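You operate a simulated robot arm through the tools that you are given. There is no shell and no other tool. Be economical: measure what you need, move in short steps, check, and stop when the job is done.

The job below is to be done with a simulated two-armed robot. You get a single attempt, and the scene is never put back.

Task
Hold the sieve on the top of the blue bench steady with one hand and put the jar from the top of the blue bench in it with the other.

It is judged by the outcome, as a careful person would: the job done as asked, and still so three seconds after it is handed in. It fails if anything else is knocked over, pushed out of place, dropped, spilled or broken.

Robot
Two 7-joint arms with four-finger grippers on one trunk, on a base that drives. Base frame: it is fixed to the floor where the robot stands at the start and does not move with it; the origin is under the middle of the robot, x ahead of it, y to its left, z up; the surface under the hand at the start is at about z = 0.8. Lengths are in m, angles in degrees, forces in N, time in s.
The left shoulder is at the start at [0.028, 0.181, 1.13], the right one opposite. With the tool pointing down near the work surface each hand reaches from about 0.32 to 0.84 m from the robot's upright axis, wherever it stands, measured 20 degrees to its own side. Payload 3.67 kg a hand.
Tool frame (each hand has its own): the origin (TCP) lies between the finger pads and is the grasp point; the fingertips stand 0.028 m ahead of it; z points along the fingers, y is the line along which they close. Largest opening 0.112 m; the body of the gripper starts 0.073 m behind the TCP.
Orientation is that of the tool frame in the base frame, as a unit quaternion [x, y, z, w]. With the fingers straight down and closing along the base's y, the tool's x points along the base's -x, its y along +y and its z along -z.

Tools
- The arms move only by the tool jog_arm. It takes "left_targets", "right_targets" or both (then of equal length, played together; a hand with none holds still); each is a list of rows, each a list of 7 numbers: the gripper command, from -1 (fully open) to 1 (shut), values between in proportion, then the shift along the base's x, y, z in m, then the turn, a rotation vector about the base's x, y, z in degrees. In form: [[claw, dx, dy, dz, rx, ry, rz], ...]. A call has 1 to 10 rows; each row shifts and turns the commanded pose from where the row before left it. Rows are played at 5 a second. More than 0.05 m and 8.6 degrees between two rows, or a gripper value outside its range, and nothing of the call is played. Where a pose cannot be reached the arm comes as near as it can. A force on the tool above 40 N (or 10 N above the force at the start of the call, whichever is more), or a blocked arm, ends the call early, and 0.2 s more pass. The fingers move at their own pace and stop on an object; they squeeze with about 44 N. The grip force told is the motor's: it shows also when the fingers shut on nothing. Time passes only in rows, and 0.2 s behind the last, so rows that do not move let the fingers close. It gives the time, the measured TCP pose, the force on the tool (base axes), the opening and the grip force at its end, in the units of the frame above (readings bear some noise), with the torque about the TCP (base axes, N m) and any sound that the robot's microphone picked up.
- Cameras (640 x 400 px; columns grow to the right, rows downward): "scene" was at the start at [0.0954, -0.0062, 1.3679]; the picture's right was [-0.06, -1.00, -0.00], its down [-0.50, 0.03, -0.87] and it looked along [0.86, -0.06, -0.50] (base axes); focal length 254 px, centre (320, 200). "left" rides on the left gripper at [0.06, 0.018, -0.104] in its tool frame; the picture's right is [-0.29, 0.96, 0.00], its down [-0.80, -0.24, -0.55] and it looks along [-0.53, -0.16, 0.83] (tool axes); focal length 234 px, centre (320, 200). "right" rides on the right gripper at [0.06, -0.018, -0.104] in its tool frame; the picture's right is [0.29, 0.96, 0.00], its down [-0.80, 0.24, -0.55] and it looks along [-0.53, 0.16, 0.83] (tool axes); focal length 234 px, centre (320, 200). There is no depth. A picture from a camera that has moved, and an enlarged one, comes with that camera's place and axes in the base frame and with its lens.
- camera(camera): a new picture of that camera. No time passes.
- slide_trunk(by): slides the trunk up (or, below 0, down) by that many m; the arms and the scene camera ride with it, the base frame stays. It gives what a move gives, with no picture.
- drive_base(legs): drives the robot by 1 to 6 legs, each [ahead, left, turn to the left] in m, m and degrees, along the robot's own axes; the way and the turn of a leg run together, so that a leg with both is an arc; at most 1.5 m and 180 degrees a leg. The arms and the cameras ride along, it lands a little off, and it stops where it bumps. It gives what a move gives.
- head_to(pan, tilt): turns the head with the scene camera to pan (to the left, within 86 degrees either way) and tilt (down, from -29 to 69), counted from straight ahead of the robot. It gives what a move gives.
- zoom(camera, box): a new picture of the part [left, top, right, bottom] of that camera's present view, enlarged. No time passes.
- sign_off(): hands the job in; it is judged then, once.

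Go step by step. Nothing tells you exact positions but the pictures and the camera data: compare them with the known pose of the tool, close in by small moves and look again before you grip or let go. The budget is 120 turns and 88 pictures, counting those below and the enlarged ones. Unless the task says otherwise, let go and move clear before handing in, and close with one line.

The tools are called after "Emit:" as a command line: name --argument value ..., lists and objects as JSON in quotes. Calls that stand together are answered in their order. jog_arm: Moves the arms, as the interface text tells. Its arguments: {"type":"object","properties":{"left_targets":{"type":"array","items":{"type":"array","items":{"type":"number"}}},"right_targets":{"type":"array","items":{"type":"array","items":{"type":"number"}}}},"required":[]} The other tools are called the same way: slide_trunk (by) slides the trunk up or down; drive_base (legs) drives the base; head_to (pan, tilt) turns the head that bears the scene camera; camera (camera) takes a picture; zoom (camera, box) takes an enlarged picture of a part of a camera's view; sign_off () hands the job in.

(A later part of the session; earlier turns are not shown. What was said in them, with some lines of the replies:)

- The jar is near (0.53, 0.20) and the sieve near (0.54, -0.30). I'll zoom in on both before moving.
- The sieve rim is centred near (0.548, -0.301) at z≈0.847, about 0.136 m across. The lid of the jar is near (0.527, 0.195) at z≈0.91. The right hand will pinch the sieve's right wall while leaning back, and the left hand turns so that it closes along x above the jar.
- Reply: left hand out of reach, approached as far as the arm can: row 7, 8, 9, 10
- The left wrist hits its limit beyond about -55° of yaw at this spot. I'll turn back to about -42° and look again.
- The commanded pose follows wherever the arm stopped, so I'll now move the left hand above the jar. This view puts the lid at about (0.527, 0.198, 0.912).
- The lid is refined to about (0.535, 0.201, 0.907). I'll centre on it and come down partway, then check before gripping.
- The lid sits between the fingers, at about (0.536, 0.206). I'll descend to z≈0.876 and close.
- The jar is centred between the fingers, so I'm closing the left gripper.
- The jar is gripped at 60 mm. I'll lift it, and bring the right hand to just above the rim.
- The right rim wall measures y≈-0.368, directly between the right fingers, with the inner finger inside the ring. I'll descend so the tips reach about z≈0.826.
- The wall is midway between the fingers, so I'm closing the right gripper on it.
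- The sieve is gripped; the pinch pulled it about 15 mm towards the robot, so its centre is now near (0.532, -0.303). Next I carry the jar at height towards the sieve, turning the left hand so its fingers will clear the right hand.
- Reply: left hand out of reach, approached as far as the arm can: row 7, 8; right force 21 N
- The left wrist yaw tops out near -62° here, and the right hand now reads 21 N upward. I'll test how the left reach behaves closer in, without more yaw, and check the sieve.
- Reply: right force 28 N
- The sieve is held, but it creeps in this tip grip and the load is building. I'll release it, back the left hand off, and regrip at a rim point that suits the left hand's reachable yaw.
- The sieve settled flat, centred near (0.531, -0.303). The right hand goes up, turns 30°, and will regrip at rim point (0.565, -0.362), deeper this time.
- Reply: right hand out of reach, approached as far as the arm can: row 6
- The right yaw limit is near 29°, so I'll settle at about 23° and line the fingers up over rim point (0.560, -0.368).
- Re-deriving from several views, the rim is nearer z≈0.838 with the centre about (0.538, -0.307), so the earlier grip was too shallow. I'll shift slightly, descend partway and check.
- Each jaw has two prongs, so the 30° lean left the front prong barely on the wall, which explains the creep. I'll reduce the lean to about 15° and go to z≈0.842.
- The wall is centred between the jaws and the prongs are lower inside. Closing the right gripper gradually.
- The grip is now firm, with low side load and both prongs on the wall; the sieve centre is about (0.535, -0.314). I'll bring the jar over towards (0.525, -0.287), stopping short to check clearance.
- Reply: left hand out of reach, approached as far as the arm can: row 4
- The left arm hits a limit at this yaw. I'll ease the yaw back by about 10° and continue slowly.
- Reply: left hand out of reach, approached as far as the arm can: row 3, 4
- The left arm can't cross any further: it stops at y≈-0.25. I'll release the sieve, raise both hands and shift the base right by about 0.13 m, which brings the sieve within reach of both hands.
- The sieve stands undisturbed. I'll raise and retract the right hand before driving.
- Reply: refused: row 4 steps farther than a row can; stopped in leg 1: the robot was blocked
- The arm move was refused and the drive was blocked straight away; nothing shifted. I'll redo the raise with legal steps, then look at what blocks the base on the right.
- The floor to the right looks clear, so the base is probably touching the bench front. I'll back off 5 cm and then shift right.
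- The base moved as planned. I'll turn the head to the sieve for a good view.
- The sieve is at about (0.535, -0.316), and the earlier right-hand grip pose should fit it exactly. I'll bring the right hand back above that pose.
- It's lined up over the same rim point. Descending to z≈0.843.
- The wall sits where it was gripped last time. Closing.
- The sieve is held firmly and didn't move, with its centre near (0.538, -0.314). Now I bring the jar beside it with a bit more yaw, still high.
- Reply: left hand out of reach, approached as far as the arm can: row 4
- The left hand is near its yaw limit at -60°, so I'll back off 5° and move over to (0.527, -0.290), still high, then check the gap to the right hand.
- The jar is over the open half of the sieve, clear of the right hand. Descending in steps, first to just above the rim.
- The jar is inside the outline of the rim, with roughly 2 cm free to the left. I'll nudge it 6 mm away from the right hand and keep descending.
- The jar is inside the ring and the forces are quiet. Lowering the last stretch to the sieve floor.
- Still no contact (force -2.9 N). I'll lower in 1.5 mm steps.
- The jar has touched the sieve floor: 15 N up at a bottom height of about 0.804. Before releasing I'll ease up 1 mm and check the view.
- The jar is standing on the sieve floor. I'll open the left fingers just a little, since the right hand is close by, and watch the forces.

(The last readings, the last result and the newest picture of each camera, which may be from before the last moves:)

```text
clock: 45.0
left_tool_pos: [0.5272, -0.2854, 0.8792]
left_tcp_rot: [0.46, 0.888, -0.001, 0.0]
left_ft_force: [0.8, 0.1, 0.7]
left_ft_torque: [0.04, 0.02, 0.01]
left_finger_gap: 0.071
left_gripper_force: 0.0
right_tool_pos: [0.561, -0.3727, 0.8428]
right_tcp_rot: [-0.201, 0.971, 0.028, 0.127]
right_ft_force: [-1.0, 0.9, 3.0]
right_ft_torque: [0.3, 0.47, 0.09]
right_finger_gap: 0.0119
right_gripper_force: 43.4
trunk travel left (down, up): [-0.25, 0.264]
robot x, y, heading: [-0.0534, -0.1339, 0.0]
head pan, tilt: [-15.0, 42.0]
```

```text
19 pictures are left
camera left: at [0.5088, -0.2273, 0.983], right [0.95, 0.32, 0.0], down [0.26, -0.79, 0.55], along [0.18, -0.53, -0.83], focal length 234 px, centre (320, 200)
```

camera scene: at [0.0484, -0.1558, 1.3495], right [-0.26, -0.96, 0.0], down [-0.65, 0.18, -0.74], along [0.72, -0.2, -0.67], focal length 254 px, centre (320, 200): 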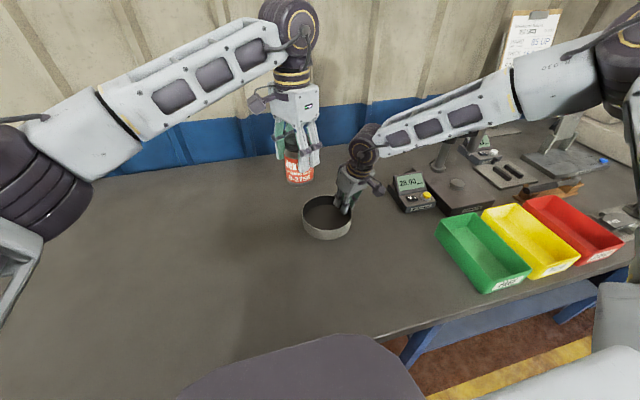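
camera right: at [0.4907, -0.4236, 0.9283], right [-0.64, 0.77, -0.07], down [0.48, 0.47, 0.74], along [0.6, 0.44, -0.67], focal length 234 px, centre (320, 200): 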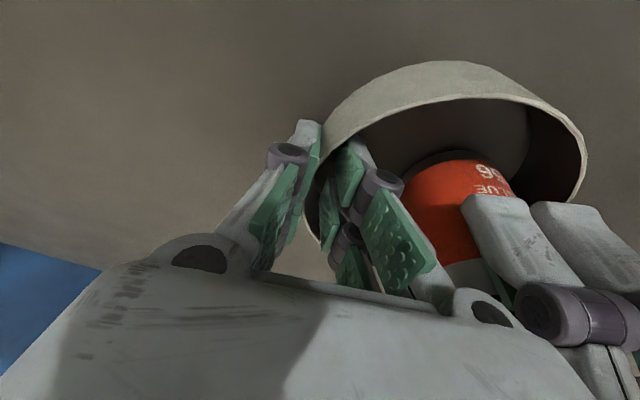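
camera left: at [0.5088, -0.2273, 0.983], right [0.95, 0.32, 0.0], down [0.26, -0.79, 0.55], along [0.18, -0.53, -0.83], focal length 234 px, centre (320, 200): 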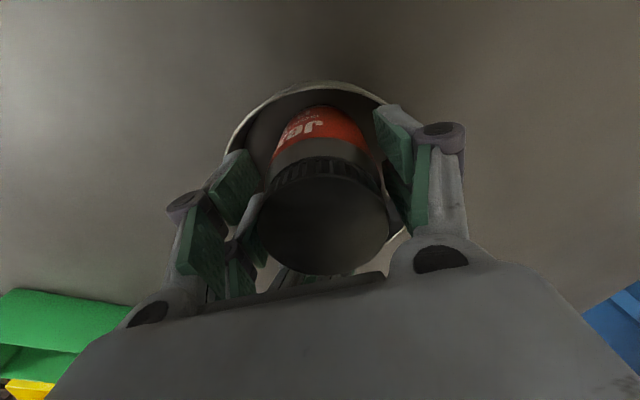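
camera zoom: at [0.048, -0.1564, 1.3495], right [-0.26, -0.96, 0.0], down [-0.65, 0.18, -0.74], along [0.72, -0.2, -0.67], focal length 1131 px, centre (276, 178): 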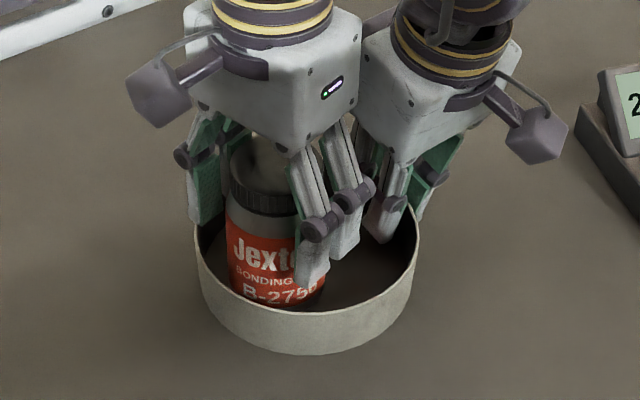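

The jar has been released and stands upright in the sieve, with forces near zero. I'll open slightly more and lift straight up slowly.

Emit:
jog_arm --left_targets '[[-0.38, 0, 0, 0, 0, 0, 0], [-0.38, 0, 0, 0.01, 0, 0, 0], [-0.38, 0, 0, 0.015, 0, 0, 0], [-0.38, 0, 0, 0.02, 0, 0, 0], [-0.38, 0, 0, 0.025, 0, 0, 0], [-0.38, 0, 0, 0.025, 0, 0, 0]]'

Emit:
zoom --camera "scene" --box '[280, 120, 390, 250]'

```text
clock: 46.4
left_tool_pos: [0.5267, -0.2861, 0.9738]
left_tcp_rot: [0.461, 0.887, 0.001, 0.0]
left_ft_force: [-0.5, 0.1, 0.2]
left_ft_torque: [-0.01, 0.05, 0.0]
left_finger_gap: 0.0775
left_gripper_force: 0.0
right_tool_pos: [0.5616, -0.3726, 0.8451]
right_tcp_rot: [-0.202, 0.971, 0.029, 0.128]
right_ft_force: [-1.2, 0.6, 0.9]
right_ft_torque: [0.2, 0.44, 0.07]
right_finger_gap: 0.0123
right_gripper_force: 44.6
trunk travel left (down, up): [-0.25, 0.264]
robot x, y, heading: [-0.0508, -0.1346, -0.4]
head pan, tilt: [-15.0, 42.0]
```

```text
3.08 times, centred on (335, 185) of scene
camera zoom: at [0.0481, -0.1565, 1.3495], right [-0.26, -0.96, 0.0], down [-0.65, 0.18, -0.74], along [0.72, -0.2, -0.67], focal length 783 px, centre (274, 246)
```

zoom: 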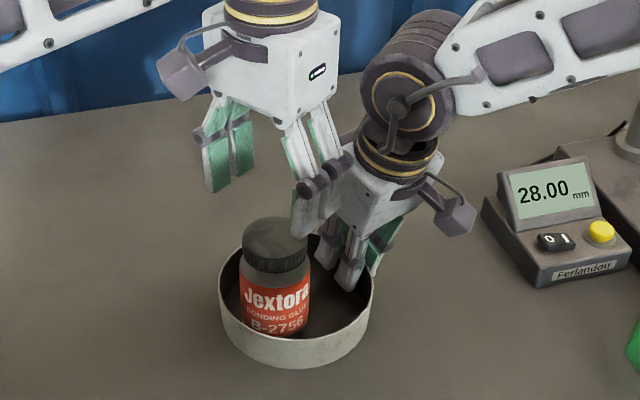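

The jar stands well in the sieve. The left hand goes up and away; after that the right fingers open only a few mm, so the inner jaw can't touch the jar.

Emit:
jog_arm --left_targets '[[-0.38, 0, 0, 0.03, 0, 0, 0], [-0.38, 0, 0.01, 0.035, 0, 0, 0], [-0.38, 0, 0.035, 0.02, 0, 0, 0], [-0.38, 0, 0.04, 0, 0, 0, 0], [-0.38, 0, 0.04, 0, 0, 0, 0], [-0.38, 0, 0.04, 0, 0, 0, 0]]'

Emit:
jog_arm --right_targets '[[0.8, 0, 0, 0, 0, 0, 0], [0.7, 0, 0, 0, 0, 0, 0], [0.6, 0, 0, 0, 0, 0, 0], [0.55, 0, 0, 0, 0, 0, 0], [0.55, 0, 0, 0, 0, 0, 0]]'

Emit:
zoom --camera "scene" --box '[280, 120, 390, 250]'

Emit:
camera --camera "right"

```text
clock: 47.8
left_tool_pos: [0.5308, -0.1209, 1.0584]
left_tcp_rot: [0.46, 0.888, -0.001, -0.001]
left_ft_force: [0.1, -0.2, 0.6]
left_ft_torque: [-0.01, -0.05, 0.04]
left_finger_gap: 0.0772
left_gripper_force: 0.1
right_tool_pos: [0.5615, -0.3719, 0.8444]
right_tcp_rot: [-0.202, 0.971, 0.028, 0.128]
right_ft_force: [-0.2, -0.2, 0.3]
right_ft_torque: [0.19, 0.23, 0.08]
right_finger_gap: 0.0123
right_gripper_force: 44.7
trunk travel left (down, up): [-0.25, 0.264]
robot x, y, heading: [-0.0539, -0.1321, -0.3]
head pan, tilt: [-15.0, 42.0]
```

```text
clock: 49.0
left_tool_pos: [0.5317, -0.1223, 1.0585]
left_tcp_rot: [0.46, 0.888, 0.0, 0.0]
left_ft_force: [0.0, 0.4, -0.7]
left_ft_torque: [0.01, -0.01, 0.0]
left_finger_gap: 0.0774
left_gripper_force: 0.1
right_tool_pos: [0.5617, -0.3735, 0.8443]
right_tcp_rot: [-0.202, 0.971, 0.029, 0.127]
right_ft_force: [-0.3, -0.2, -0.6]
right_ft_torque: [-0.01, 0.01, 0.0]
right_finger_gap: 0.0253
right_gripper_force: 0.0
trunk travel left (down, up): [-0.25, 0.264]
robot x, y, heading: [-0.0521, -0.1334, -0.3]
head pan, tilt: [-15.0, 42.0]
```

```text
3.08 times, centred on (335, 185) of scene
camera zoom: at [0.0483, -0.1565, 1.3495], right [-0.26, -0.96, 0.0], down [-0.65, 0.18, -0.74], along [0.72, -0.2, -0.67], focal length 783 px, centre (274, 246)
```

zoom: 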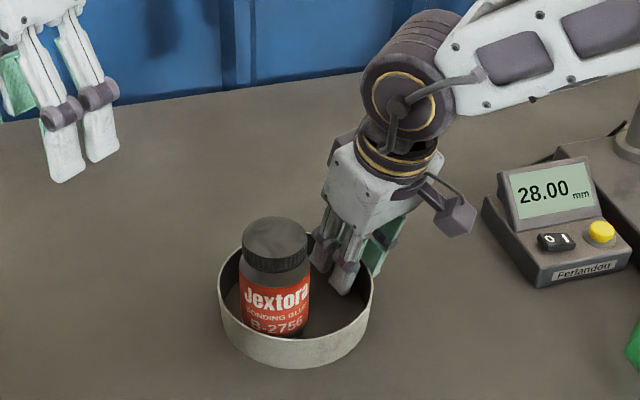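

```text
16 pictures are left
camera right: at [0.491, -0.4234, 0.9283], right [-0.64, 0.77, -0.07], down [0.48, 0.47, 0.74], along [0.6, 0.44, -0.67], focal length 234 px, centre (320, 200)
```

right: 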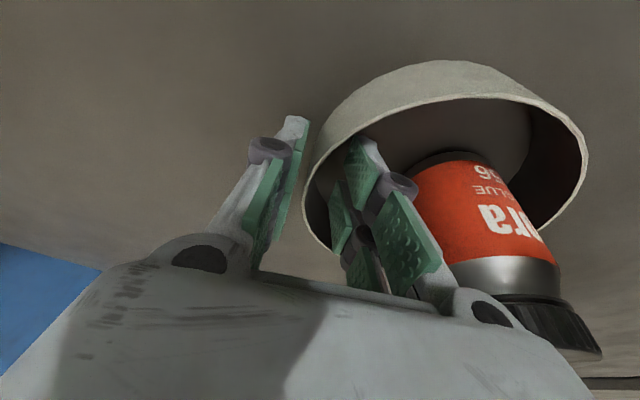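

The wall is free between the jaws and the jar is clear of the inner one. Lifting the right hand straight up.

Emit:
jog_arm --right_targets '[[0.55, 0, 0, 0.01, 0, 0, 0], [0.55, 0, 0, 0.015, 0, 0, 0], [0.55, 0, 0, 0.02, 0, 0, 0], [0.55, 0, 0, 0.03, 0, 0, 0], [0.55, 0, 0, 0.04, 0, 0, 0], [0.55, 0, -0.02, 0.04, 0, 0, 0], [0.55, 0, -0.02, 0.03, 0, 0, 0]]'

Emit:
camera --camera "scene"

Emit:
zoom --camera "scene" --box '[280, 120, 390, 250]'

```text
clock: 50.6
left_tool_pos: [0.5294, -0.1216, 1.0594]
left_tcp_rot: [0.46, 0.888, 0.0, 0.0]
left_ft_force: [0.7, 0.0, 0.1]
left_ft_torque: [0.04, 0.03, -0.02]
left_finger_gap: 0.0771
left_gripper_force: 0.0
right_tool_pos: [0.5601, -0.4111, 1.0297]
right_tcp_rot: [-0.203, 0.97, 0.03, 0.127]
right_ft_force: [-0.2, 0.3, 0.0]
right_ft_torque: [-0.02, 0.0, -0.01]
right_finger_gap: 0.025
right_gripper_force: 0.0
trunk travel left (down, up): [-0.25, 0.264]
robot x, y, heading: [-0.0528, -0.1324, -0.1]
head pan, tilt: [-15.0, 42.0]
```

```text
15 pictures are left
camera scene: at [0.0478, -0.1567, 1.3495], right [-0.26, -0.96, 0.0], down [-0.65, 0.18, -0.74], along [0.72, -0.2, -0.67], focal length 254 px, centre (320, 200)
```

scene: 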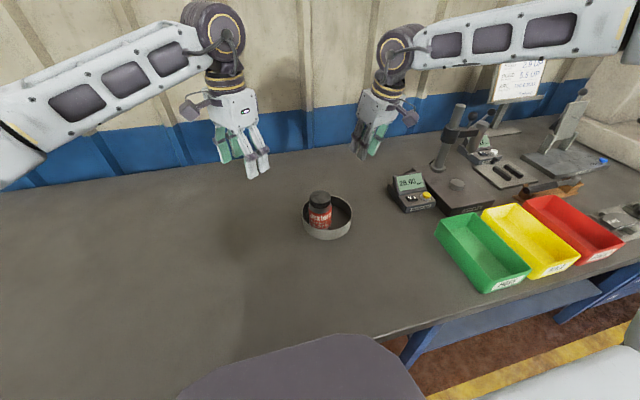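

```text
3.08 times, centred on (335, 185) of scene
camera zoom: at [0.0478, -0.1567, 1.3495], right [-0.26, -0.96, 0.0], down [-0.65, 0.18, -0.74], along [0.72, -0.2, -0.67], focal length 783 px, centre (274, 246)
```

zoom: 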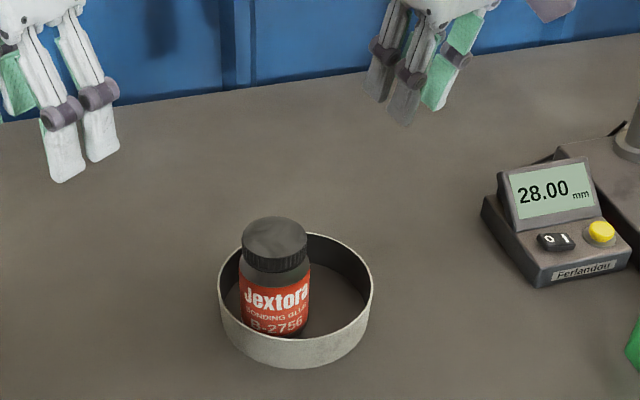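

The jar stands upright inside the sieve, both hands are clear, and nothing else on the bench was disturbed. Handing in.

Emit:
sign_off

```text
The job is handed in.
```

The jar is standing upright in the sieve; I held the sieve by its rim with the right hand while the left hand placed it. The sieve ended up about 2 cm from where it started, because my first grips pulled it slightly.
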